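You operate a simulated robot arm through the tools that you are given. There is no shell and no other tool.

You run a simulated two-armed robot. Do the job below in one go: nothing can be reset, and whatever is moved stays where it is left.

Task
Close the grease tin, then clean its grease mark off bench one.
Fine: Wet the white wipe on the cleaner pad first; leave the wipe on bench one. What is to be rubbed or washed off counts as gone when no trace of it is left.

It is judged by the outcome, as a careful person would: the job done as asked, and still so three seconds after it is handed in. It fails if anything else is knocked over, pushed out of place, dropped, spilled or broken.

Robot
Two 7-joint arms with fingered hands on one trunk that stands fixed in place. Base frame: the origin is at the foot of the trunk, x ahead of it, y to its left, z up. Lengths are in mm, angles in rad, forces in N, time in s.
The left shoulder is at [26, 173, 1434], the right one opposite. Each reaches about 788 mm from its shoulder. Payload 3.5 kg a hand.
Tool frame (each hand has its own): the origin (TCP) lies between the finger pads and is the grasp point; the fingertips stand 30 mm ahead of it; z points along the fingers, y is the line along which they close. The gripper opens to 104 mm; its body begins 35 mm behind the TCP. The gripper is a hand of 3 fingers: y runs from the thumb to the fingers, the wrist lies at [-15, -104, -178] in the tool frame, and closing takes about 1.5 s.
Orientation is that of the tool frame in the base frame, as a unit quaternion [x, y, z, w]. With the fingers straight down and the wrist toward the robot, the tool's x, y and z point along [0, 1, 0], [1, 0, 0] and [0, 0, -1] of the base frame.

Tools
- The arms move only by the tool arm_command. It takes "left_deltas", "right_deltas" or both (then of equal length, played together; a hand with none holds still); each is a list of rows, each a list of 7 numbers: the shift along the tool's x, y, z in mm, then the turn, a rotation vector about the tool's x, y, z in rad, then the closure, from 0 (fully open) to 1 (shut). In form: [[x, y, z, ax, ay, az, claw], ...]. A call has 1 to 20 rows; each row shifts and turns the commanded pose from where the row before left it, along the tool's axes as they then stand. A row lasts 0.2 s, in which the tool goes at most 50 mm and 0.15 rad; a call with a longer step from one row to the next is refused whole, and so is a gripper value outside its range. A pose out of reach is approached as far as the arm can. The call stops where the force on the tool passes 40 N (or 10 N more than at its start, if that is more) or the arm is blocked; 0.2 s more then pass. The fingers move at their own pace (about 72 mm/s each) and stop on an object; they squeeze with about 32 N. The grip force told is the motor's: it shows also when the fingers shut on nothing. Time passes only in rows, and 0.2 s behind the last, so rows that do not move let the fingers close. It gives the time, the measured TCP pose, the force on the tool (base axes), the opening and the grip force at its end, in the units of the frame above (readings bear some noise), with the torque about the TCP (base axes, N m) and any sound that the robot's microphone picked up.
- Cameras (640 x 400 px; columns grow to the right, rows downward): "scene" is now at [86.6, 7.1, 1574]; the picture's right is [0.11, -0.99, 0.00], its down [-0.85, -0.09, -0.52] and it looks along [0.52, 0.06, -0.85] (base axes); focal length 336 px, centre (320, 200). "left" rides on the left gripper at [-64, -94, -117] in its tool frame; the picture's right is [-0.72, -0.33, 0.61], its down [0.64, -0.65, 0.40] and it looks along [0.27, 0.68, 0.68] (tool axes); focal length 238 px, centre (320, 200). "right" rides on the right gripper at [64, -94, -117] in its tool frame; the picture's right is [-0.72, 0.33, -0.61], its down [-0.64, -0.65, 0.40] and it looks along [-0.27, 0.68, 0.68] (tool axes); focal length 238 px, centre (320, 200). There is no depth. A picture from a camera that has moved, and an enlarged one, comes with that camera's place and axes in the base frame and with its lens.
- get_image(camera): a new picture of that camera. The clock stands still meanwhile.
- raise_lower(by): moves the trunk up (or, below 0, down) by that many mm; the arms and the scene camera ride with it, the base frame stays. It gives what a move gives, with no picture.
- set_grasp(shape, hand): the hand has 3 fingers and takes this shape, open, in about a second: jaw (thumb against the fingers, like two jaws); tri (thumb and two fingers); tip (a fingertip pinch); poke (one finger out to press); point (the index stretched); flat (the hand flat); cup (the hand cupped); fist (a fist). The gripper value then closes the fingers along that shape, each until it touches; the sizes above hold for jaw. It gives what a move gives, with no picture.
- aim_head(pan, tilt): turns the head with the scene camera to pan (to the left, within 1.501 rad either way) and tilt (down, from -0.506 to 1.204), counted from straight ahead of the robot (the tilt from the chest, where the trunk bows). It gives what a move gives.
- enlarge(camera, box): a new picture of the part [left, top, right, bottom] of that camera's present view, enlarged. The clock stands still meanwhile.
- hand_in(): hands the job in; it is judged then, once.

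Nothing tells you positions but the pictures and the camera data. Unless the task says otherwise, let go and move clear before handing in.

The tools are called after ">>>" as name(argument=value, ...) on one line, values as JSON. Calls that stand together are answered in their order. arm_command: Moves the arms, as the interface text tells. Its arguments: {"type":"object","properties":{"left_deltas":{"type":"array"},"right_deltas":{"type":"array"}},"required":[]} The other tools are called the same way: raise_lower (by) moves the trunk up or down; set_grasp (shape, hand) gives the hand a shape; aim_head (pan, tilt) turns the head that bears the scene camera; get_image (camera) takes a picture; enlarge (camera, box) takes an enlarged picture of a part of a camera's view; hand_in () hands the job in.

At the start:

```text
t: 0.0
left_position: [289.0, 45.4, 1046.5]
left_ee_rot: [0.688, 0.72, 0.03, -0.083]
left_wrist_force: [0.3, 0.7, -0.4]
left_moment: [0.0, 0.01, -0.01]
left_gripper_width: 103.7
left_gripper_force: 0.1
left_shape: jaw
right_position: [310.5, -268.0, 1109.6]
right_ee_rot: [0.707, 0.707, -0.001, 0.0]
right_wrist_force: [-0.1, 0.7, 0.0]
right_moment: [0.0, 0.0, -0.01]
right_gripper_width: 103.5
right_gripper_force: 0.1
right_shape: jaw
trunk travel left (down, up): [-529.0, 225.0]
head pan, tilt (commanded): [0.11, 1.023]
```

scene: 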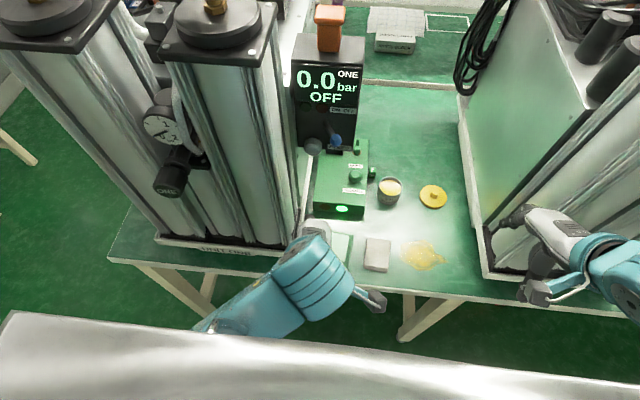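
right: 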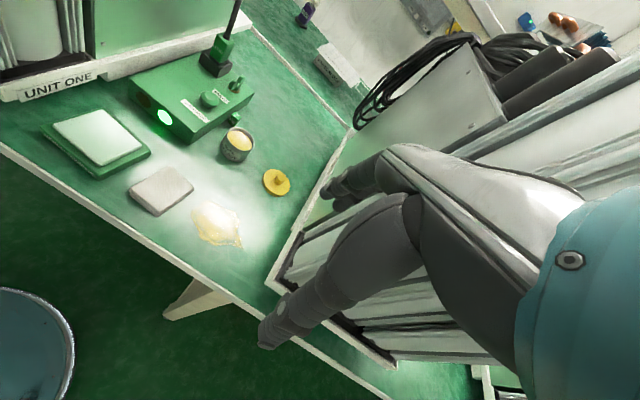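
left: 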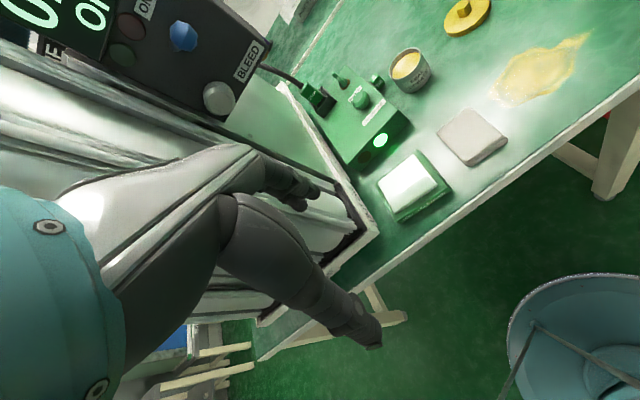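

I see bench one with a green box unit, an open grease tin, its yellow lid lying to the right of it, a white-grey wipe, a green tray with a white pad (the cleaner pad) near the left arm, and a yellow grease mark near the front edge. First I'll look closer to place things properly.

>>> enlarge(camera="scene", box=[280, 120, 480, 300])

>>> enlarge(camera="right", box=[30, 60, 330, 260])

>>> enlarge(camera="left", box=[320, 0, 620, 230])

```text
2.22 times, centred on (380, 210) of scene
camera zoom: at [86.6, 7.1, 1574.0], right [0.11, -0.99, 0.0], down [-0.85, -0.09, -0.52], along [0.52, 0.06, -0.85], focal length 746 px, centre (187, 178)
```

zoom: 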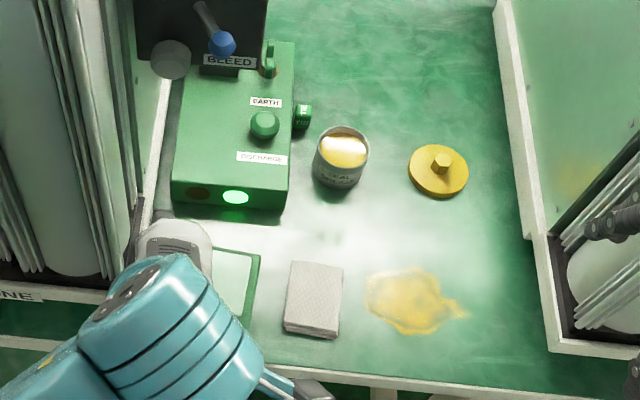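

```text
2.00 times, centred on (180, 160) of right
camera zoom: at [215.5, -203.8, 1226.5], right [0.33, -0.72, 0.61], down [-0.65, -0.64, -0.4], along [0.68, -0.27, -0.68], focal length 477 px, centre (600, 280)
```

zoom: 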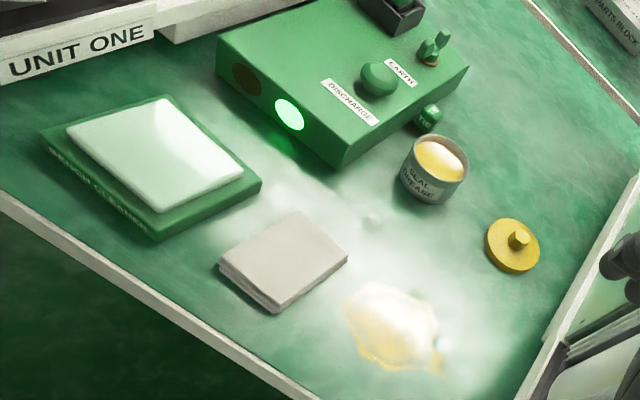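

```text
1.74 times, centred on (470, 115) of left
camera zoom: at [206.9, -40.0, 1159.4], right [-0.35, -0.63, -0.7], down [-0.71, 0.66, -0.25], along [0.62, 0.41, -0.67], focal length 414 px, centre (59, 348)
```

zoom: 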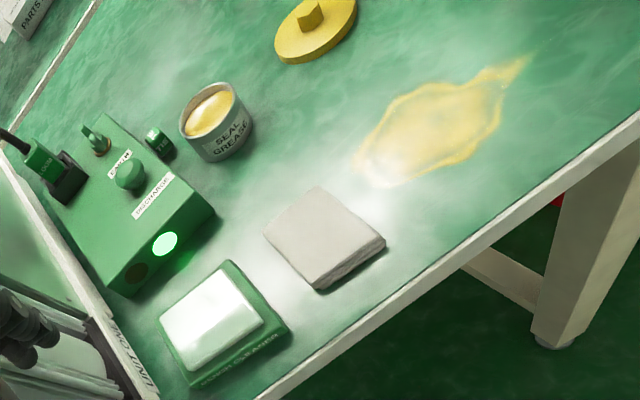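

The wipe sits near [430, -101], the mark near [440, -212], the lid near [630, -261] and the tin near [621, -130], with the bench top around z 757. Before moving I'll look around to see what stands near the arms.

>>> aim_head(pan=-0.5, tilt=0.7)

>>> get_image(camera="scene")

>>> aim_head(pan=0.3, tilt=0.6)

>>> get_image(camera="scene")

```text
t: 1.0
left_position: [289.8, 46.8, 1048.4]
left_ee_rot: [0.689, 0.72, 0.03, -0.084]
left_wrist_force: [0.6, 0.2, 0.3]
left_moment: [0.0, 0.03, 0.01]
left_gripper_width: 103.8
left_gripper_force: 0.0
left_shape: jaw
right_position: [309.7, -268.3, 1110.3]
right_ee_rot: [0.706, 0.708, 0.0, 0.0]
right_wrist_force: [0.3, -0.3, 0.1]
right_moment: [0.0, 0.0, 0.0]
right_gripper_width: 103.7
right_gripper_force: 0.0
right_shape: jaw
trunk travel left (down, up): [-529.0, 225.0]
head pan, tilt (commanded): [-0.499, 0.7]
```

```text
taken
camera scene: at [93.3, -41.0, 1598.9], right [-0.48, -0.88, 0.0], down [-0.57, 0.31, -0.76], along [0.67, -0.37, -0.64], focal length 336 px, centre (320, 200)
```

scene: 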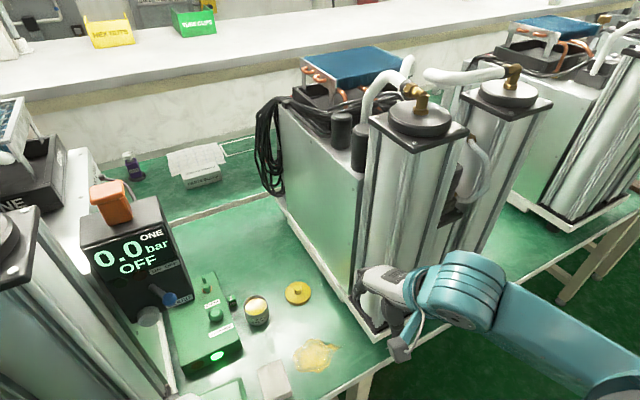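

```text
t: 2.1
left_position: [290.5, 46.6, 1049.1]
left_ee_rot: [0.688, 0.72, 0.029, -0.083]
left_wrist_force: [-0.2, 0.0, -0.2]
left_moment: [0.02, -0.01, 0.01]
left_gripper_width: 103.8
left_gripper_force: 0.1
left_shape: jaw
right_position: [310.7, -268.5, 1109.3]
right_ee_rot: [0.707, 0.707, -0.001, -0.001]
right_wrist_force: [0.2, 0.9, 0.9]
right_moment: [0.02, -0.04, 0.0]
right_gripper_width: 103.6
right_gripper_force: 0.1
right_shape: jaw
trunk travel left (down, up): [-529.0, 225.0]
head pan, tilt (commanded): [0.3, 0.6]
```

```text
taken
camera scene: at [103.2, 25.6, 1607.6], right [0.29, -0.96, 0.0], down [-0.54, -0.17, -0.83], along [0.79, 0.24, -0.57], focal length 336 px, centre (320, 200)
```

scene: 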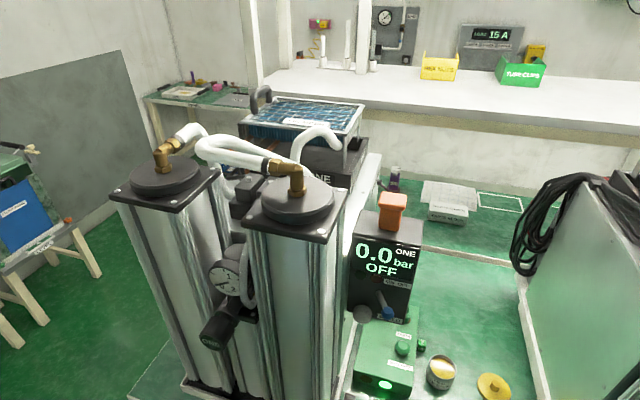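

Both units are tall towers (tops near z 1300), leaving a corridor from about y -375 to y 125, so the right arm must stay clear of the right tower. I'll bring the right hand inward and ahead in small steps, then check.

>>> arm_command(right_deltas=[[14, 0, 0, 0, 0, 0, 0], [14, 5, 0, 0, 0, 0, 0], [14, 15, 5, 0, 0, 0, 0], [14, 20, 10, 0, 0, 0, 0], [14, 20, 15, 0, 0, 0, 0], [5, 20, 15, 0, 0, 0, 0], [0, 20, 15, 0, 0, 0, 0], [0, 20, 15, 0, 0, 0, 0]])

>>> aim_head(pan=-0.35, tilt=0.85)

>>> get_image(camera="scene")

>>> get_image(camera="right")

```text
t: 3.9
left_position: [290.0, 46.9, 1048.5]
left_ee_rot: [0.687, 0.721, 0.03, -0.084]
left_wrist_force: [-0.2, 0.8, 0.3]
left_moment: [-0.02, 0.03, 0.01]
left_gripper_width: 103.5
left_gripper_force: 0.1
left_shape: jaw
right_position: [431.2, -193.5, 1036.5]
right_ee_rot: [0.706, 0.708, 0.0, -0.001]
right_wrist_force: [0.2, -0.3, -0.2]
right_moment: [0.0, -0.01, 0.01]
right_gripper_width: 103.8
right_gripper_force: 0.0
right_shape: jaw
trunk travel left (down, up): [-529.0, 225.0]
head pan, tilt (commanded): [0.3, 0.6]
```

```text
t: 5.0
left_position: [291.3, 47.3, 1048.7]
left_ee_rot: [0.688, 0.721, 0.03, -0.084]
left_wrist_force: [-0.3, -0.2, 0.4]
left_moment: [0.0, -0.01, 0.01]
left_gripper_width: 103.8
left_gripper_force: 0.1
left_shape: jaw
right_position: [429.7, -192.7, 1036.4]
right_ee_rot: [0.706, 0.709, -0.001, 0.0]
right_wrist_force: [0.8, 0.7, 0.1]
right_moment: [0.0, -0.01, 0.02]
right_gripper_width: 103.6
right_gripper_force: 0.1
right_shape: jaw
trunk travel left (down, up): [-529.0, 225.0]
head pan, tilt (commanded): [-0.351, 0.85]
```

```text
taken
camera scene: at [92.1, -27.2, 1586.7], right [-0.34, -0.94, 0.0], down [-0.71, 0.26, -0.66], along [0.62, -0.23, -0.75], focal length 336 px, centre (320, 200)
```

scene: 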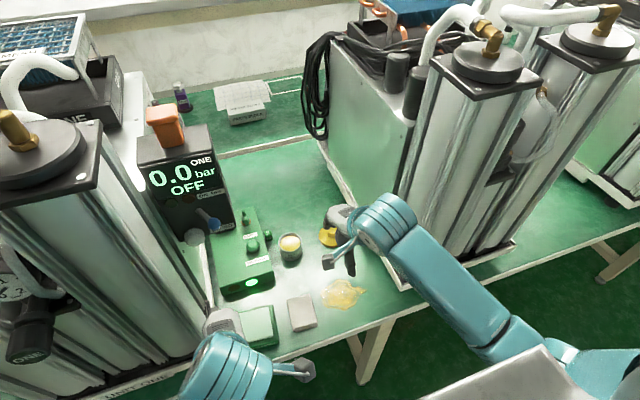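

```text
taken
camera right: at [335.2, -128.4, 1153.1], right [0.33, -0.72, 0.61], down [-0.65, -0.64, -0.4], along [0.68, -0.27, -0.68], focal length 238 px, centre (320, 200)
```

right: 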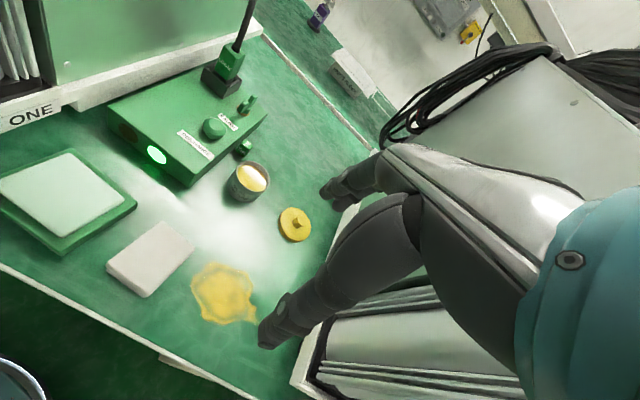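

The lid and tin are plainly seen, and the arm runs fairly near the right tower. I'll yaw the right hand so the wrist swings inward away from that tower, then look closer at the lid and tin.

>>> arm_command(right_deltas=[[0, 0, 0, 0, 0, 0.1, 0], [0, 0, 0, 0, 0, 0.1, 0], [0, 0, 0, 0, 0, 0.1, 0], [0, 0, 0, 0, 0, 0.1, 0], [0, 0, 0, 0, 0, 0.1, 0], [0, 0, 0, 0, 0, 0, 0]])

>>> get_image(camera="scene")

>>> get_image(camera="right")

```text
t: 6.4
left_position: [290.0, 46.5, 1047.8]
left_ee_rot: [0.687, 0.721, 0.03, -0.084]
left_wrist_force: [-0.2, -0.7, -0.2]
left_moment: [0.0, 0.0, 0.0]
left_gripper_width: 103.5
left_gripper_force: 0.0
left_shape: jaw
right_position: [428.6, -192.6, 1034.5]
right_ee_rot: [0.86, 0.511, -0.001, -0.001]
right_wrist_force: [0.7, -0.6, -0.4]
right_moment: [0.03, 0.04, 0.01]
right_gripper_width: 103.4
right_gripper_force: 0.0
right_shape: jaw
trunk travel left (down, up): [-529.0, 225.0]
head pan, tilt (commanded): [-0.351, 0.85]
```

```text
taken
camera scene: at [92.1, -27.6, 1586.7], right [-0.34, -0.94, 0.0], down [-0.71, 0.26, -0.66], along [0.62, -0.23, -0.75], focal length 336 px, centre (320, 200)
```

scene: 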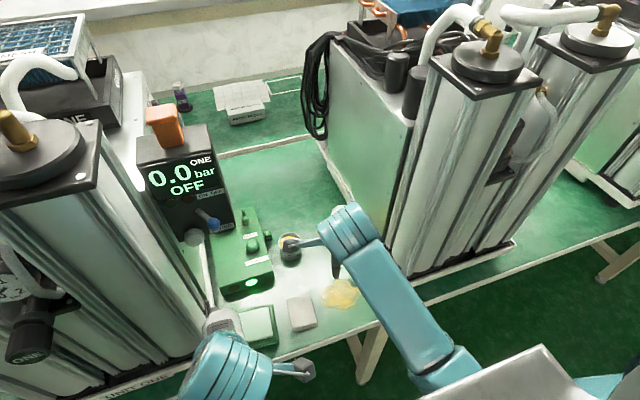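

```text
taken
camera right: at [377.8, -91.2, 1151.2], right [-0.06, -0.79, 0.61], down [-0.88, -0.25, -0.4], along [0.47, -0.56, -0.68], focal length 238 px, centre (320, 200)
```

right: 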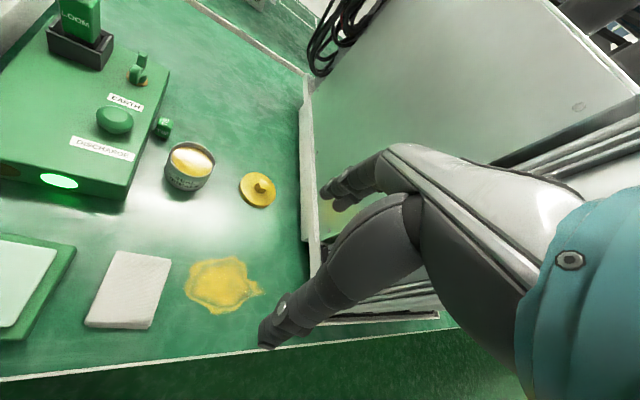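

The yaw brought the arm well away from the tower. The lid centre now works out near [623, -256, 760]; I'll advance over it at a safe height in two checked parts.

>>> arm_command(right_deltas=[[4, 17.3, 10, 0, 0, 0, 0], [4, 17.3, 10, 0, 0, 0, 0], [4, 17.3, 10, 0, 0, 0, 0], [4, 17.3, 10, 0, 0, 0, 0], [4, 17.3, 10, 0, 0, 0, 0], [4, 17.3, 10, 0, 0, 0, 0]])

>>> get_image(camera="scene")

>>> get_image(camera="right")

```text
t: 7.8
left_position: [291.1, 47.6, 1048.6]
left_ee_rot: [0.688, 0.72, 0.03, -0.083]
left_wrist_force: [0.2, -0.4, -0.1]
left_moment: [-0.02, -0.04, -0.02]
left_gripper_width: 103.8
left_gripper_force: 0.1
left_shape: jaw
right_position: [534.6, -224.2, 974.4]
right_ee_rot: [0.86, 0.511, 0.0, -0.001]
right_wrist_force: [0.3, 0.6, 0.6]
right_moment: [0.01, 0.01, 0.01]
right_gripper_width: 103.7
right_gripper_force: 0.0
right_shape: jaw
trunk travel left (down, up): [-529.0, 225.0]
head pan, tilt (commanded): [-0.351, 0.85]
```

```text
taken
camera scene: at [92.7, -27.3, 1586.6], right [-0.34, -0.94, 0.0], down [-0.71, 0.26, -0.66], along [0.62, -0.23, -0.75], focal length 336 px, centre (320, 200)
```

scene: 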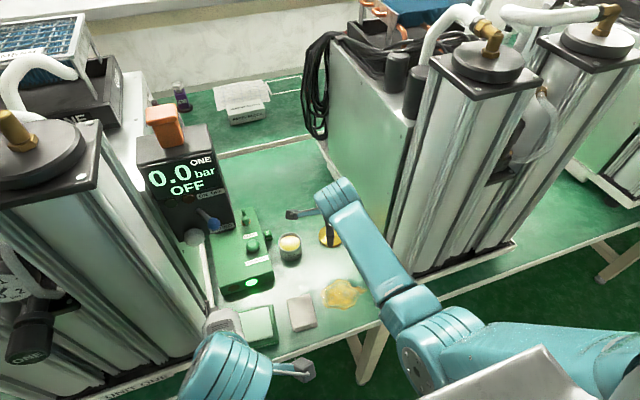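

```text
taken
camera right: at [482.1, -121.0, 1092.1], right [-0.06, -0.79, 0.61], down [-0.88, -0.25, -0.4], along [0.47, -0.56, -0.68], focal length 238 px, centre (320, 200)
```

right: 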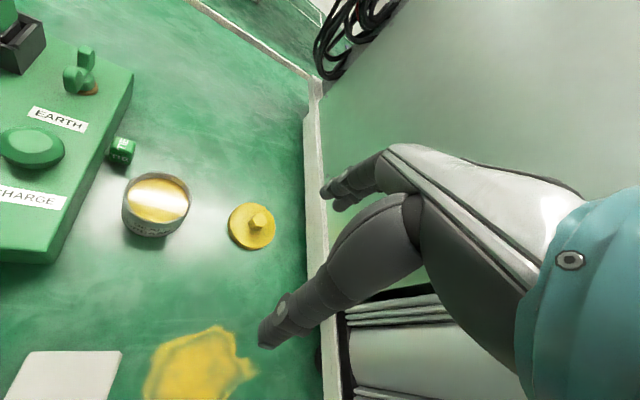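

Clear of the wall and tin still; the lid centre again comes out near [625, -255]. Going closer above it.

>>> arm_command(right_deltas=[[3.5, 13, 16, 0, 0, 0, 0], [3.5, 13, 16, 0, 0, 0, 0], [3.5, 13, 16, 0, 0, 0, 0], [3.5, 13, 16, 0, 0, 0, 0], [3.5, 13, 16, 0, 0, 0, 0], [0, 0, 0, 0, 0, 0, 0]])

>>> get_image(camera="scene")

>>> get_image(camera="right")

```text
t: 9.2
left_position: [290.6, 46.3, 1048.2]
left_ee_rot: [0.688, 0.72, 0.03, -0.084]
left_wrist_force: [0.3, 0.2, -0.7]
left_moment: [0.0, 0.0, -0.01]
left_gripper_width: 103.8
left_gripper_force: 0.0
left_shape: jaw
right_position: [586.1, -238.6, 905.8]
right_ee_rot: [0.86, 0.511, -0.001, 0.0]
right_wrist_force: [0.0, 0.5, -0.4]
right_moment: [0.02, 0.01, 0.03]
right_gripper_width: 103.6
right_gripper_force: 0.0
right_shape: jaw
right hand out of reach, approached as far as the arm can: row 5
trunk travel left (down, up): [-529.0, 225.0]
head pan, tilt (commanded): [-0.351, 0.85]
```

```text
taken
camera scene: at [92.3, -27.2, 1586.7], right [-0.34, -0.94, 0.0], down [-0.71, 0.26, -0.66], along [0.62, -0.23, -0.75], focal length 336 px, centre (320, 200)
```

scene: 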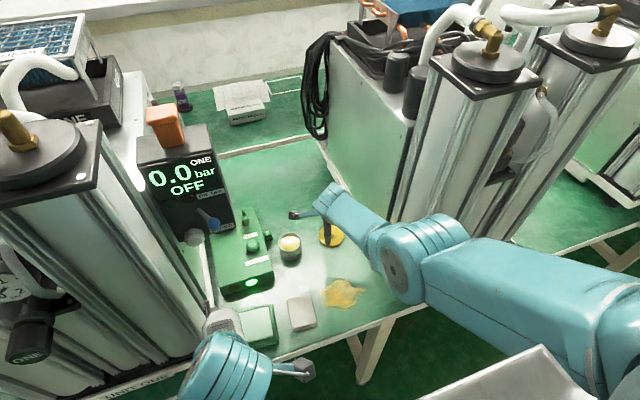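

```text
taken
camera right: at [534.1, -136.6, 1022.2], right [-0.06, -0.79, 0.61], down [-0.88, -0.25, -0.4], along [0.47, -0.56, -0.68], focal length 238 px, centre (320, 200)
```

right: 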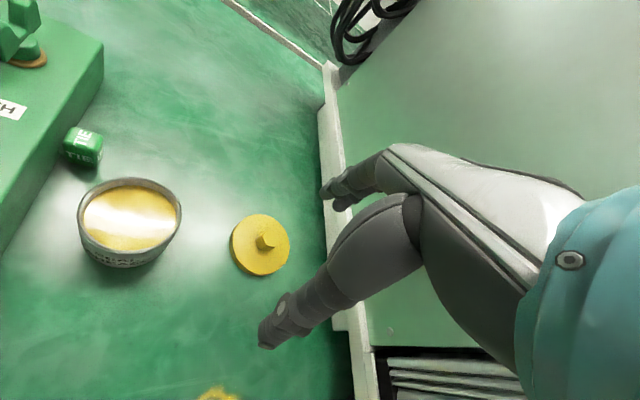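

The arm has reached its limit at this trunk height, so I need the trunk lower. I'll lift both hands first so that nothing is struck when the trunk goes down.

>>> arm_command(right_deltas=[[-1, -3.6, -20.4, 0, 0, 0, 0], [-1, -3.6, -20.4, 0, 0, 0, 0], [-1, -3.6, -20.4, 0, 0, 0, 0], [-1, -3.6, -20.4, 0, 0, 0, 0], [-1, -3.6, -20.4, 0, 0, 0, 0], [-1, -3.6, -20.4, 0, 0, 0, 0], [-1, -3.6, -20.4, 0, 0, 0, 0], [-1, -3.6, -20.4, 0, 0, 0, 0], [-1, -3.6, -20.4, 0, 0, 0, 0], [-1, -3.6, -20.4, 0, 0, 0, 0]], left_deltas=[[6.5, -4.9, -13.8, 0, 0, 0, 0], [6.5, -4.9, -13.8, 0, 0, 0, 0], [6.5, -4.9, -13.8, 0, 0, 0, 0], [6.5, -4.9, -13.8, 0, 0, 0, 0], [6.5, -4.9, -13.8, 0, 0, 0, 0], [6.5, -4.9, -13.8, 0, 0, 0, 0], [6.5, -4.9, -13.8, 0, 0, 0, 0], [6.5, -4.9, -13.8, 0, 0, 0, 0], [6.5, -4.9, -13.8, 0, 0, 0, 0], [6.5, -4.9, -13.8, 0, 0, 0, 0]])

>>> get_image(camera="scene")

>>> get_image(camera="left")

```text
t: 10.2
left_position: [276.2, 97.3, 1053.8]
left_ee_rot: [0.665, 0.723, 0.055, -0.181]
left_wrist_force: [0.3, 0.5, -0.2]
left_moment: [0.03, 0.0, 0.0]
left_gripper_width: 103.8
left_gripper_force: 0.1
left_shape: jaw
right_position: [573.0, -234.6, 982.9]
right_ee_rot: [0.859, 0.512, -0.001, 0.0]
right_wrist_force: [-0.2, -0.4, 0.1]
right_moment: [-0.01, -0.02, 0.0]
right_gripper_width: 103.9
right_gripper_force: 0.1
right_shape: jaw
trunk travel left (down, up): [-529.0, 225.0]
head pan, tilt (commanded): [-0.351, 0.85]
stopped in row 5 (left hand): the arm was blocked; the commanded pose is now the measured one
```

```text
taken
camera scene: at [92.2, -27.2, 1586.7], right [-0.34, -0.94, 0.0], down [-0.71, 0.26, -0.66], along [0.62, -0.23, -0.75], focal length 336 px, centre (320, 200)
```

scene: 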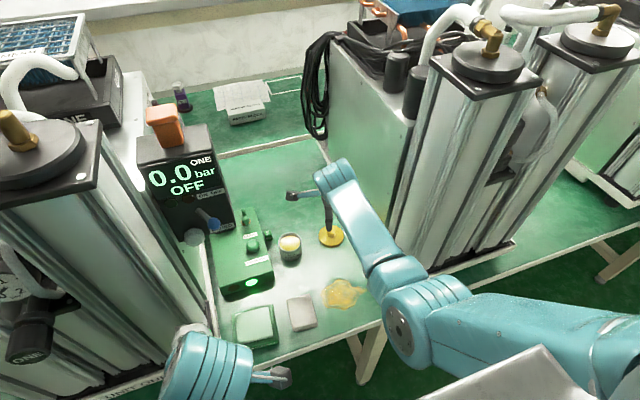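

```text
taken
camera left: at [209.3, -9.4, 1155.0], right [-0.4, -0.52, -0.76], down [-0.75, 0.66, -0.05], along [0.53, 0.55, -0.65], focal length 238 px, centre (320, 200)
```

left: 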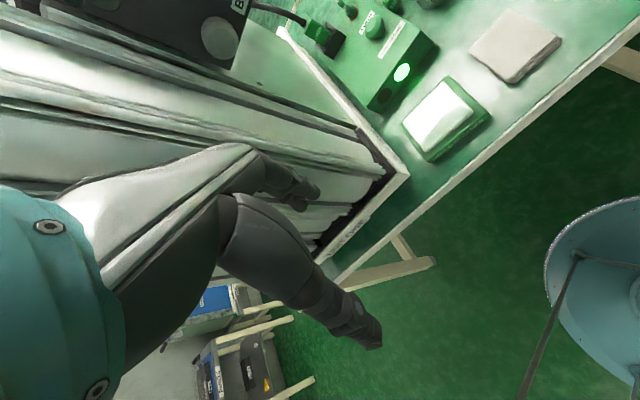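

The left arm got blocked after a short move, with no force on its tool, so I'll look at that arm before doing anything more with it.

>>> aim_head(pan=0.7, tilt=1.0)

>>> get_image(camera="scene")

```text
t: 11.5
left_position: [277.4, 98.5, 1053.5]
left_ee_rot: [0.664, 0.723, 0.055, -0.181]
left_wrist_force: [0.1, 0.5, -0.1]
left_moment: [0.0, -0.02, -0.01]
left_gripper_width: 103.5
left_gripper_force: 0.1
left_shape: jaw
right_position: [573.0, -235.1, 982.6]
right_ee_rot: [0.86, 0.511, 0.0, -0.001]
right_wrist_force: [-0.3, 0.9, 0.2]
right_moment: [0.03, 0.01, 0.0]
right_gripper_width: 103.5
right_gripper_force: 0.1
right_shape: jaw
trunk travel left (down, up): [-529.0, 225.0]
head pan, tilt (commanded): [0.7, 1.0]
```

```text
taken
camera scene: at [72.0, 44.4, 1575.6], right [0.64, -0.77, 0.0], down [-0.64, -0.54, -0.54], along [0.41, 0.35, -0.84], focal length 336 px, centre (320, 200)
```

scene: 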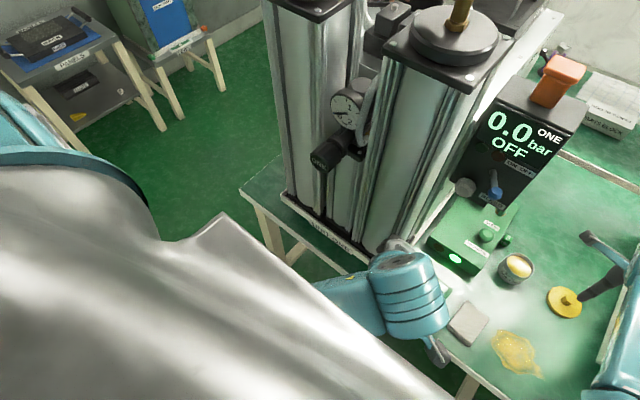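

Nothing is touched over there — the left arm simply seems at a joint limit close to the chest, and it is in front of the bench, so I'll leave it. Now I lift the right hand further before lowering the trunk.

>>> arm_command(right_deltas=[[-1.2, -2.2, -20, 0, 0, 0, 0], [-1.2, -2.2, -20, 0, 0, 0, 0], [-1.2, -2.2, -20, 0, 0, 0, 0], [-1.2, -2.2, -20, 0, 0, 0, 0], [-1.2, -2.2, -20, 0, 0, 0, 0], [-1.2, -2.2, -20, 0, 0, 0, 0], [-1.2, -2.2, -20, 0, 0, 0, 0], [-1.2, -2.2, -20, 0, 0, 0, 0]])

>>> aim_head(pan=-0.35, tilt=0.85)

>>> get_image(camera="scene")

```text
t: 13.3
left_position: [275.9, 98.3, 1054.3]
left_ee_rot: [0.665, 0.723, 0.054, -0.181]
left_wrist_force: [-0.4, -0.3, 0.6]
left_moment: [-0.03, 0.02, 0.0]
left_gripper_width: 103.8
left_gripper_force: 0.0
left_shape: jaw
right_position: [552.8, -235.3, 1143.5]
right_ee_rot: [0.86, 0.511, -0.002, 0.0]
right_wrist_force: [-0.3, -1.2, -0.2]
right_moment: [-0.02, 0.0, -0.01]
right_gripper_width: 104.0
right_gripper_force: 0.0
right_shape: jaw
trunk travel left (down, up): [-529.0, 225.0]
head pan, tilt (commanded): [0.7, 1.0]
```

```text
t: 14.6
left_position: [277.1, 96.7, 1054.0]
left_ee_rot: [0.664, 0.723, 0.055, -0.181]
left_wrist_force: [0.6, -0.5, -0.9]
left_moment: [-0.01, 0.0, 0.02]
left_gripper_width: 103.7
left_gripper_force: 0.1
left_shape: jaw
right_position: [553.0, -235.5, 1142.9]
right_ee_rot: [0.86, 0.511, 0.0, -0.001]
right_wrist_force: [0.5, -0.1, 0.7]
right_moment: [0.0, 0.02, -0.01]
right_gripper_width: 103.5
right_gripper_force: 0.0
right_shape: jaw
trunk travel left (down, up): [-529.0, 225.0]
head pan, tilt (commanded): [-0.351, 0.85]
```

```text
taken
camera scene: at [92.1, -27.2, 1586.7], right [-0.34, -0.94, 0.0], down [-0.71, 0.26, -0.66], along [0.62, -0.23, -0.75], focal length 336 px, centre (320, 200)
```

scene: 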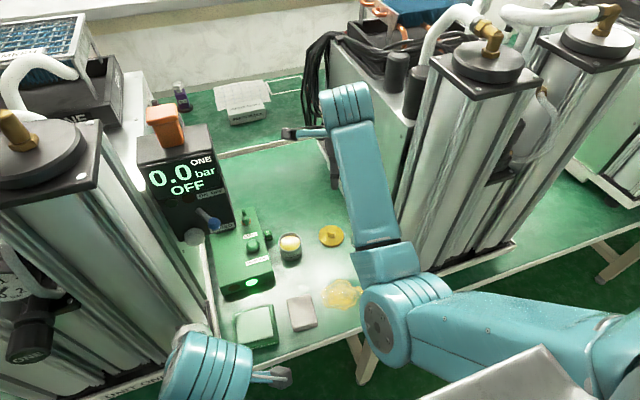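

The right hand is high and clear, and the elbow will stay above and in front of the bench. Lowering the trunk by 200.

>>> raise_lower(by=-200)

>>> get_image(camera="scene")

>>> get_image(camera="right")

>>> get_image(camera="left")

```text
t: 16.8
left_position: [310.1, 163.1, 852.8]
left_ee_rot: [0.629, 0.74, 0.121, -0.207]
left_wrist_force: [0.5, -0.1, 0.2]
left_moment: [-0.03, 0.02, -0.01]
left_gripper_width: 103.6
left_gripper_force: 0.0
left_shape: jaw
right_position: [552.0, -234.4, 943.3]
right_ee_rot: [0.86, 0.511, -0.001, 0.0]
right_wrist_force: [0.4, -0.6, -0.7]
right_moment: [-0.03, -0.02, -0.03]
right_gripper_width: 103.8
right_gripper_force: 0.0
right_shape: jaw
trunk travel left (down, up): [-329.0, 425.0]
head pan, tilt (commanded): [-0.351, 0.85]
```

```text
taken
camera scene: at [133.5, -27.2, 1385.3], right [-0.34, -0.94, 0.0], down [-0.71, 0.26, -0.66], along [0.62, -0.23, -0.75], focal length 336 px, centre (320, 200)
```

scene: 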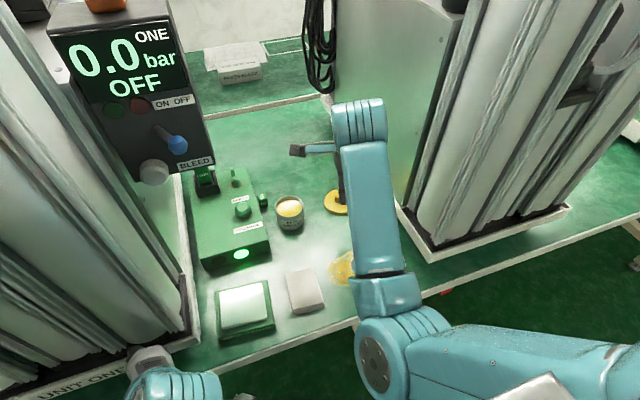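

```text
taken
camera right: at [500.5, -133.2, 1059.5], right [-0.06, -0.79, 0.61], down [-0.88, -0.25, -0.4], along [0.47, -0.56, -0.68], focal length 238 px, centre (320, 200)
```

right: 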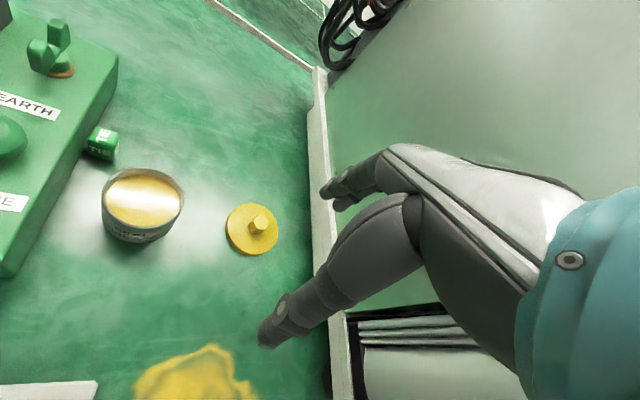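

```text
taken
camera left: at [241.9, 38.1, 933.4], right [-0.32, -0.42, -0.85], down [-0.78, 0.62, -0.01], along [0.53, 0.66, -0.53], focal length 238 px, centre (320, 200)
```

left: 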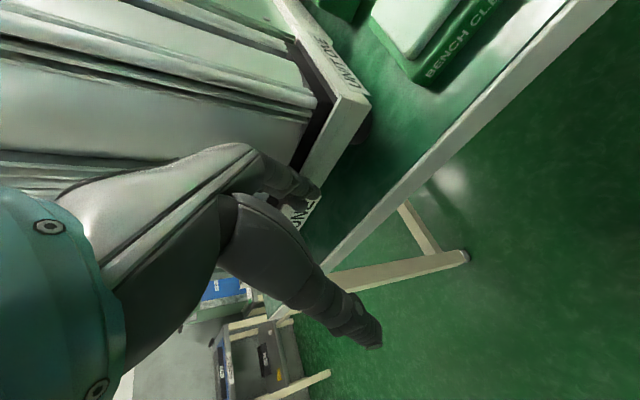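

The trunk bowed a little as it sank, so the left hand now hangs near [310, 163, 853], touching nothing. I'll take a close look at the lid and tin for measuring.

>>> enlarge(camera="right", box=[80, 140, 320, 290])

>>> enlarge(camera="scene", box=[180, 150, 420, 300])

```text
2.67 times, centred on (200, 215) of right
camera zoom: at [500.5, -133.2, 1059.5], right [-0.06, -0.79, 0.61], down [-0.88, -0.25, -0.4], along [0.47, -0.56, -0.68], focal length 636 px, centre (640, 160)
```

zoom: 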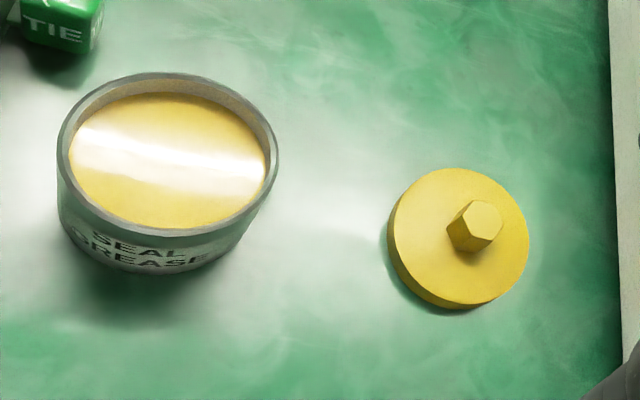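

```text
2.67 times, centred on (300, 225) of scene
camera zoom: at [133.5, -27.2, 1385.3], right [-0.34, -0.94, 0.0], down [-0.71, 0.26, -0.66], along [0.62, -0.23, -0.75], focal length 895 px, centre (373, 133)
```

zoom: 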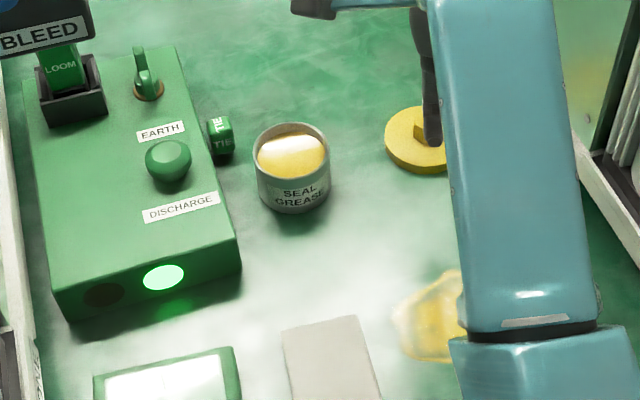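

The lid is about 72 mm across with a hex knob about 19 mm wide and 22 mm tall, centred near [625.5, -254], knob top near z 789; the tin's rim is about 65 mm across near [621, -128, 797]. I'll move over the knob and stop above it to check alignment.

>>> arm_command(right_deltas=[[3, 12.3, 10, 0, 0, 0, 0], [3, 12.3, 10, 0, 0, 0, 0], [3, 12.3, 10, 0, 0, 0, 0], [3, 12.3, 10, 0, 0, 0, 0], [3, 12.3, 10, 0, 0, 0, 0], [2.9, 12.4, 10, 0, 0, 0, 0], [0, 0, 10, 0, 0, 0, 0], [0, 0, 0, 0, 0, 0, 0]])

>>> get_image(camera="right")

>>> get_image(camera="scene")

```text
t: 18.6
left_position: [305.0, 167.2, 849.4]
left_ee_rot: [0.624, 0.743, 0.117, -0.212]
left_wrist_force: [-0.2, 0.3, 0.2]
left_moment: [-0.03, 0.01, -0.01]
left_gripper_width: 103.8
left_gripper_force: 0.1
left_shape: jaw
right_position: [627.2, -255.4, 872.1]
right_ee_rot: [0.859, 0.512, -0.001, 0.0]
right_wrist_force: [0.2, 0.0, -0.3]
right_moment: [-0.01, -0.01, -0.01]
right_gripper_width: 103.7
right_gripper_force: 0.1
right_shape: jaw
trunk travel left (down, up): [-329.0, 425.0]
head pan, tilt (commanded): [-0.351, 0.85]
```

```text
taken
camera right: at [574.3, -153.2, 988.8], right [-0.06, -0.79, 0.61], down [-0.88, -0.25, -0.4], along [0.47, -0.56, -0.68], focal length 238 px, centre (320, 200)
```

right: 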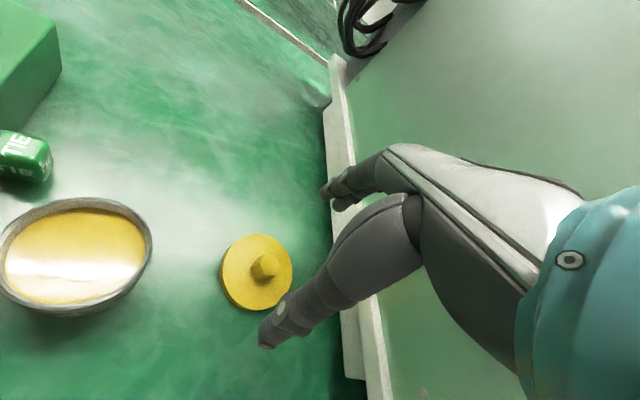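

```text
taken
camera scene: at [133.8, -27.3, 1385.2], right [-0.34, -0.94, 0.0], down [-0.71, 0.26, -0.66], along [0.62, -0.23, -0.75], focal length 336 px, centre (320, 200)
```

scene: 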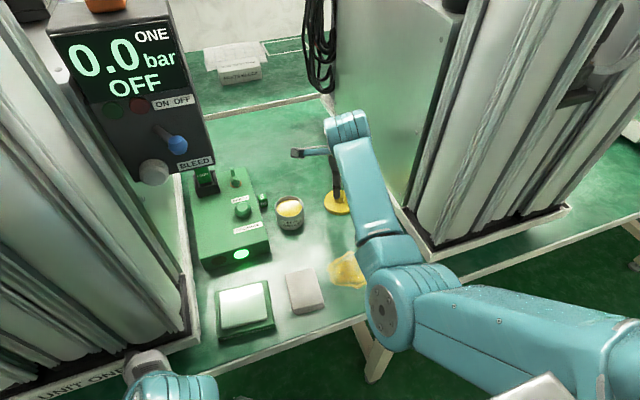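

The hand is nearly over the knob; I'll enlarge to judge the remaining offset.

>>> enlarge(camera="right", box=[200, 210, 360, 310])

```text
4.00 times, centred on (280, 260) of right
camera zoom: at [574.3, -153.2, 988.8], right [-0.06, -0.79, 0.61], down [-0.88, -0.25, -0.4], along [0.47, -0.56, -0.68], focal length 953 px, centre (480, -40)
```

zoom: 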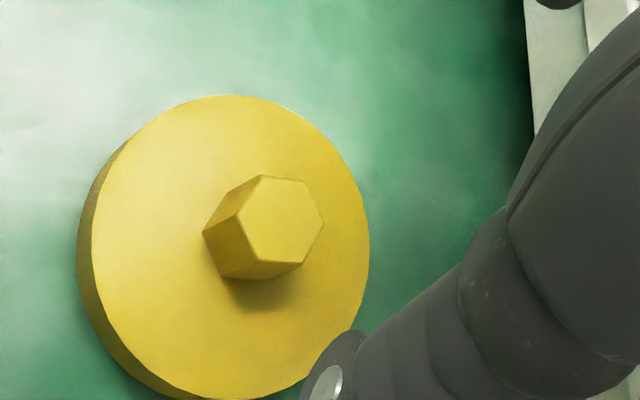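

The knob lies right on the tool axis, top about 82 mm ahead of the TCP. I'll lower until the fingertips straddle the knob, still above the lid's face.

>>> arm_command(right_deltas=[[0, 0, 13, 0, 0, 0, 0], [0, 0, 13, 0, 0, 0, 0], [0, 0, 13, 0, 0, 0, 0], [0, 0, 13, 0, 0, 0, 0], [0, 0, 12, 0, 0, 0, 0], [0, 0, 0, 0, 0, 0, 0]])

>>> get_image(camera="right")

>>> enlarge(camera="scene", box=[240, 110, 440, 250])

```text
t: 20.0
left_position: [300.8, 168.8, 846.8]
left_ee_rot: [0.62, 0.745, 0.114, -0.216]
left_wrist_force: [1.0, 0.4, -0.7]
left_moment: [-0.01, 0.01, 0.0]
left_gripper_width: 103.6
left_gripper_force: 0.0
left_shape: jaw
right_position: [627.6, -255.4, 807.8]
right_ee_rot: [0.86, 0.511, 0.0, -0.001]
right_wrist_force: [0.4, 0.1, -0.6]
right_moment: [-0.02, 0.02, 0.03]
right_gripper_width: 103.9
right_gripper_force: 0.1
right_shape: jaw
trunk travel left (down, up): [-329.0, 425.0]
head pan, tilt (commanded): [-0.351, 0.85]
```

```text
taken
camera right: at [574.6, -153.7, 923.6], right [-0.06, -0.79, 0.61], down [-0.88, -0.25, -0.4], along [0.47, -0.56, -0.68], focal length 238 px, centre (320, 200)
```

right: 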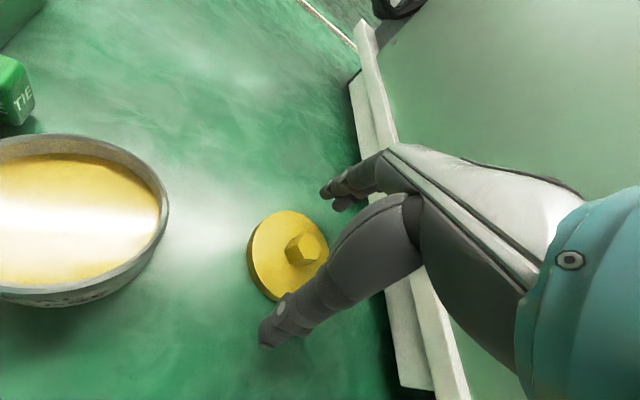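

```text
2.86 times, centred on (340, 180) of scene
camera zoom: at [133.7, -27.3, 1385.2], right [-0.34, -0.94, 0.0], down [-0.71, 0.26, -0.66], along [0.62, -0.23, -0.75], focal length 959 px, centre (263, 257)
```

zoom: 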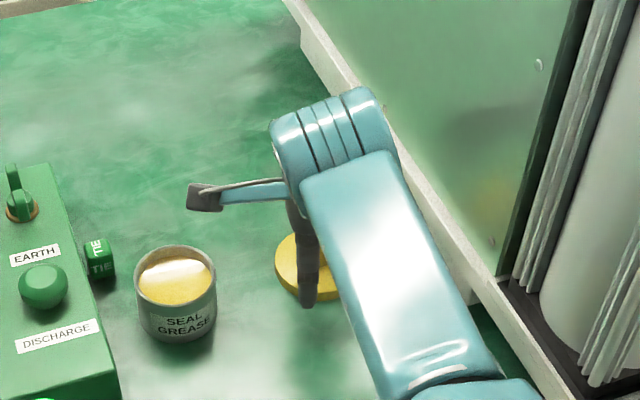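

The fingertips straddle the knob. I'll close half-way and look at how the fingers come in before gripping.

>>> arm_command(right_deltas=[[0, 0, 0, 0, 0, 0, 0.3], [0, 0, 0, 0, 0, 0, 0.6], [0, 0, 0, 0, 0, 0, 0.6], [0, 0, 0, 0, 0, 0, 0.6], [0, 0, 0, 0, 0, 0, 0.6]])

>>> get_image(camera="right")

```text
t: 21.2
left_position: [298.4, 172.8, 844.8]
left_ee_rot: [0.618, 0.746, 0.11, -0.22]
left_wrist_force: [-1.5, 0.2, 0.1]
left_moment: [0.01, -0.01, 0.0]
left_gripper_width: 103.9
left_gripper_force: 0.0
left_shape: jaw
right_position: [628.2, -254.7, 808.0]
right_ee_rot: [0.859, 0.511, 0.0, -0.001]
right_wrist_force: [0.1, -0.4, -0.5]
right_moment: [-0.02, 0.0, 0.0]
right_gripper_width: 42.2
right_gripper_force: 0.1
right_shape: jaw
trunk travel left (down, up): [-329.0, 425.0]
head pan, tilt (commanded): [-0.351, 0.85]
```

```text
taken
camera right: at [574.6, -153.5, 923.9], right [-0.06, -0.79, 0.61], down [-0.88, -0.25, -0.4], along [0.47, -0.56, -0.68], focal length 238 px, centre (320, 200)
```

right: 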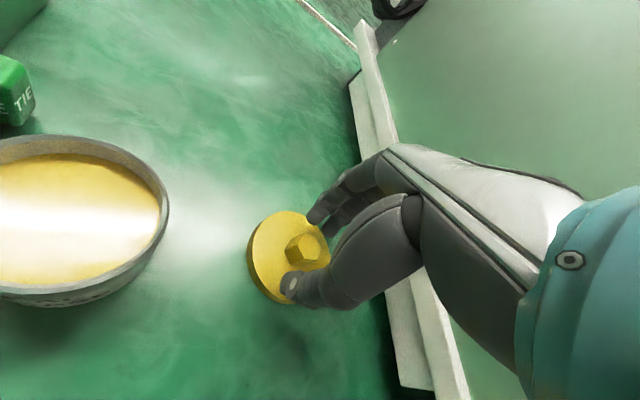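

The thumb and fingers come in evenly on either side of the knob, so I close fully and let the grip settle.

>>> arm_command(right_deltas=[[0, 0, 0, 0, 0, 0, 0.8], [0, 0, 0, 0, 0, 0, 1.0], [0, 0, 0, 0, 0, 0, 1.0], [0, 0, 0, 0, 0, 0, 1.0], [0, 0, 0, 0, 0, 0, 1.0], [0, 0, 0, 0, 0, 0, 1.0]])

>>> get_image(camera="right")

```text
t: 21.5
left_position: [297.2, 174.8, 846.1]
left_ee_rot: [0.618, 0.746, 0.113, -0.223]
left_wrist_force: [-0.1, 0.5, -0.4]
left_moment: [0.01, -0.01, 0.02]
left_gripper_width: 103.8
left_gripper_force: 0.0
left_shape: jaw
right_position: [626.9, -255.2, 807.1]
right_ee_rot: [0.859, 0.511, -0.001, -0.001]
right_wrist_force: [0.0, 0.2, 0.0]
right_moment: [0.01, -0.01, -0.02]
right_gripper_width: 21.1
right_gripper_force: 0.1
right_shape: jaw
trunk travel left (down, up): [-329.0, 425.0]
head pan, tilt (commanded): [-0.351, 0.85]
stopped in row 1 (left hand): the arm was blocked; the commanded pose is now the measured one
```

```text
taken
camera right: at [574.6, -153.5, 923.8], right [-0.06, -0.79, 0.61], down [-0.88, -0.25, -0.4], along [0.47, -0.56, -0.68], focal length 238 px, centre (320, 200)
```

right: 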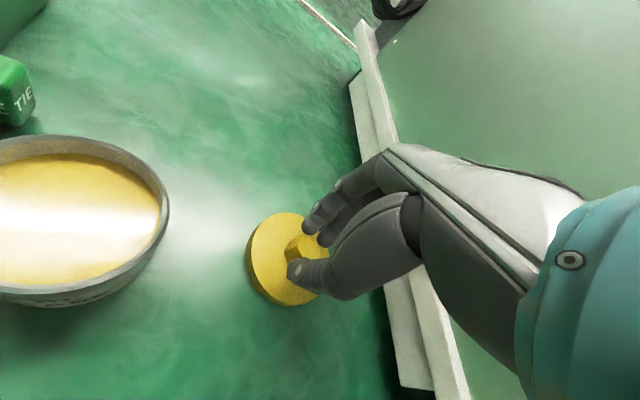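

Gripping was cut short because the left arm again reported being blocked. I'll look at what the left arm is up against before lifting anything.

>>> aim_head(pan=0.8, tilt=1.1)

>>> get_image(camera="scene")

>>> get_image(camera="left")

```text
t: 22.9
left_position: [296.6, 172.9, 845.1]
left_ee_rot: [0.618, 0.747, 0.111, -0.221]
left_wrist_force: [0.0, -1.1, -0.8]
left_moment: [0.01, -0.01, -0.02]
left_gripper_width: 103.7
left_gripper_force: 0.1
left_shape: jaw
right_position: [626.8, -255.8, 805.7]
right_ee_rot: [0.86, 0.511, 0.0, -0.001]
right_wrist_force: [1.1, 0.7, -0.2]
right_moment: [0.0, -0.03, -0.03]
right_gripper_width: 21.2
right_gripper_force: 0.2
right_shape: jaw
trunk travel left (down, up): [-329.0, 425.0]
head pan, tilt (commanded): [0.799, 1.1]
```

```text
taken
camera scene: at [104.4, 44.8, 1367.5], right [0.72, -0.7, 0.0], down [-0.62, -0.64, -0.45], along [0.32, 0.33, -0.89], focal length 336 px, centre (320, 200)
```

scene: 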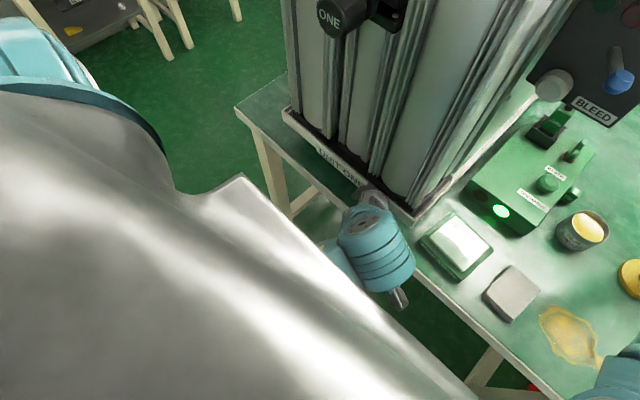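

```text
taken
camera left: at [237.2, 46.8, 926.9], right [-0.34, -0.43, -0.84], down [-0.8, 0.6, 0.02], along [0.5, 0.68, -0.54], focal length 238 px, centre (320, 200)
```

left: 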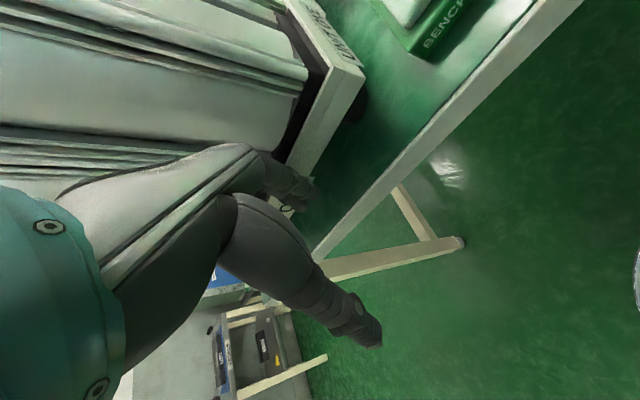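

The left arm is just folded against its own limit beside the chest, clear of the bench and tower, and its command has now settled to where it is. I'll finish the grip on the knob.

>>> arm_command(right_deltas=[[0, 0, 0, 0, 0, 0, 1.0], [0, 0, 0, 0, 0, 0, 1.0], [0, 0, 0, 0, 0, 0, 1.0], [0, 0, 0, 0, 0, 0, 1.0], [0, 0, 0, 0, 0, 0, 1.0]])

>>> aim_head(pan=-0.1, tilt=0.85)

>>> get_image(camera="right")

>>> get_image(camera="scene")

```text
t: 24.1
left_position: [298.0, 173.6, 844.3]
left_ee_rot: [0.618, 0.746, 0.112, -0.221]
left_wrist_force: [0.4, -0.3, 0.8]
left_moment: [0.01, 0.04, -0.02]
left_gripper_width: 103.9
left_gripper_force: 0.0
left_shape: jaw
right_position: [628.4, -255.0, 809.3]
right_ee_rot: [0.859, 0.511, 0.001, 0.002]
right_wrist_force: [3.0, -0.2, 13.0]
right_moment: [0.0, -0.18, -0.02]
right_gripper_width: 10.5
right_gripper_force: 31.8
right_shape: jaw
trunk travel left (down, up): [-329.0, 425.0]
head pan, tilt (commanded): [0.799, 1.1]
```

```text
t: 25.3
left_position: [297.0, 173.6, 845.0]
left_ee_rot: [0.618, 0.746, 0.111, -0.222]
left_wrist_force: [0.1, -0.8, -0.8]
left_moment: [0.01, -0.02, 0.01]
left_gripper_width: 103.7
left_gripper_force: 0.1
left_shape: jaw
right_position: [626.2, -255.3, 808.8]
right_ee_rot: [0.86, 0.511, 0.001, 0.001]
right_wrist_force: [6.1, -0.7, 17.5]
right_moment: [-0.07, -0.3, -0.02]
right_gripper_width: 10.5
right_gripper_force: 32.0
right_shape: jaw
trunk travel left (down, up): [-329.0, 425.0]
head pan, tilt (commanded): [-0.099, 0.85]
```

```text
taken
camera right: at [574.4, -153.3, 925.5], right [-0.06, -0.79, 0.61], down [-0.88, -0.25, -0.41], along [0.47, -0.56, -0.68], focal length 238 px, centre (320, 200)
```

right: 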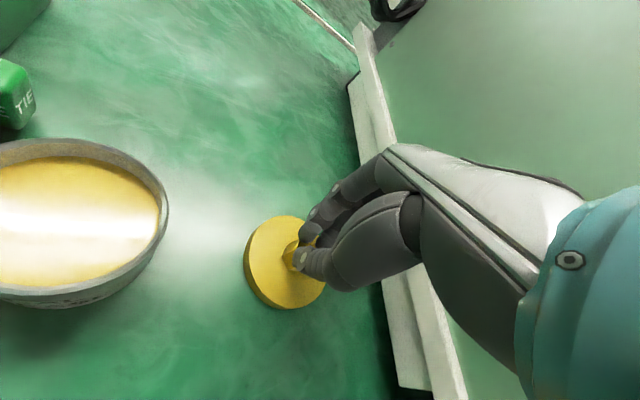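

```text
taken
camera scene: at [137.0, -7.5, 1385.4], right [-0.1, -1.0, 0.0], down [-0.75, 0.07, -0.66], along [0.66, -0.07, -0.75], focal length 336 px, centre (320, 200)
```

scene: 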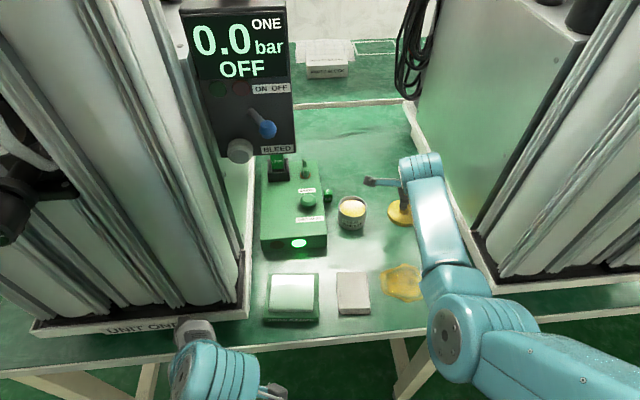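

The grip shows 10.5 mm width and some upward push on the hand, so I'll check closely how the fingers sit on the knob.

>>> enlarge(camera="right", box=[220, 190, 380, 310])

>>> enlarge(camera="scene", box=[320, 130, 480, 250])

```text
3.33 times, centred on (300, 250) of right
camera zoom: at [574.4, -153.3, 925.5], right [-0.06, -0.79, 0.61], down [-0.88, -0.25, -0.41], along [0.47, -0.56, -0.68], focal length 794 px, centre (387, 33)
```

zoom: 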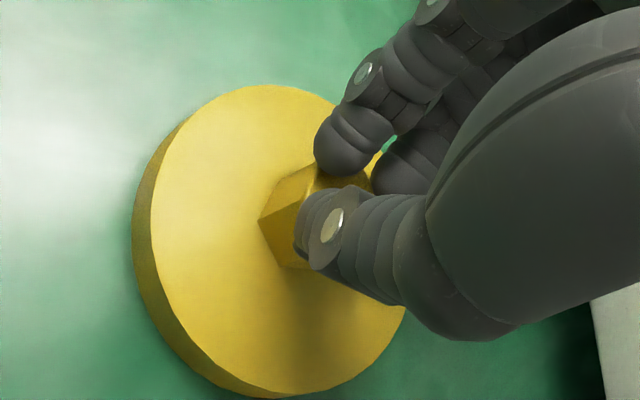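

```text
3.33 times, centred on (400, 190) of scene
camera zoom: at [137.0, -7.5, 1385.4], right [-0.1, -1.0, 0.0], down [-0.75, 0.07, -0.66], along [0.66, -0.07, -0.75], focal length 1119 px, centre (53, 233)
```

zoom: 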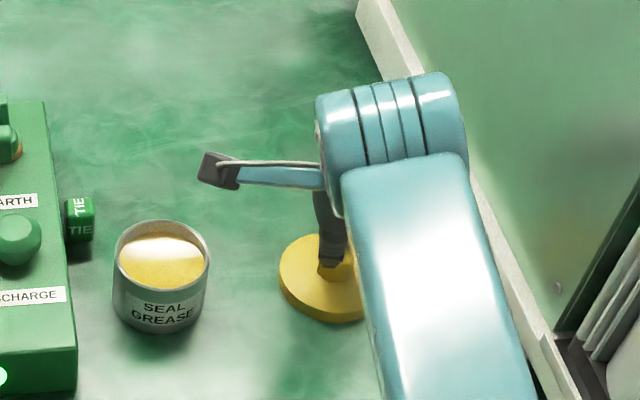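

The fingertips only pinch the top edge of the knob. I'll open again, check the lid, go about 12 mm lower and re-grip.

>>> arm_command(right_deltas=[[0, 0, 0, 0, 0, 0, 0.5], [0, 0, 0, 0, 0, 0, 0.5], [0, 0, 0, 0, 0, 0, 0.5], [0, 0, 0, 0, 0, 0, 0.5], [0, 0, 0, 0, 0, 0, 0.5]])

>>> enlarge(camera="right", box=[220, 190, 380, 310])

```text
t: 26.5
left_position: [297.9, 173.6, 844.6]
left_ee_rot: [0.618, 0.746, 0.112, -0.222]
left_wrist_force: [0.0, 0.4, -0.8]
left_moment: [0.02, 0.02, 0.01]
left_gripper_width: 103.7
left_gripper_force: 0.2
left_shape: jaw
right_position: [626.9, -256.1, 807.4]
right_ee_rot: [0.86, 0.511, 0.0, 0.0]
right_wrist_force: [-0.2, -0.3, -0.2]
right_moment: [0.0, 0.01, -0.01]
right_gripper_width: 51.5
right_gripper_force: 0.0
right_shape: jaw
trunk travel left (down, up): [-329.0, 425.0]
head pan, tilt (commanded): [-0.099, 0.85]
```

```text
3.33 times, centred on (300, 250) of right
camera zoom: at [574.6, -153.6, 923.6], right [-0.06, -0.79, 0.61], down [-0.88, -0.25, -0.4], along [0.47, -0.56, -0.68], focal length 794 px, centre (387, 33)
```

zoom: 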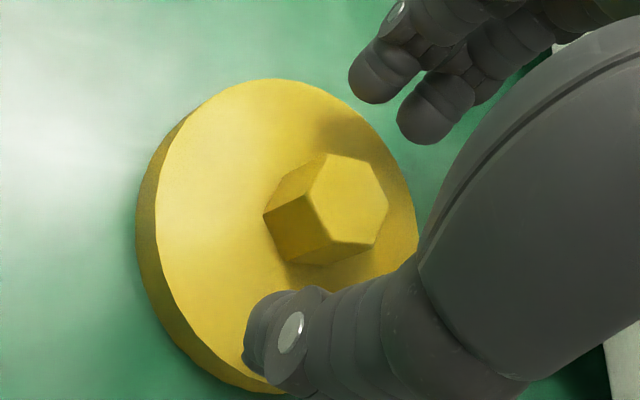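

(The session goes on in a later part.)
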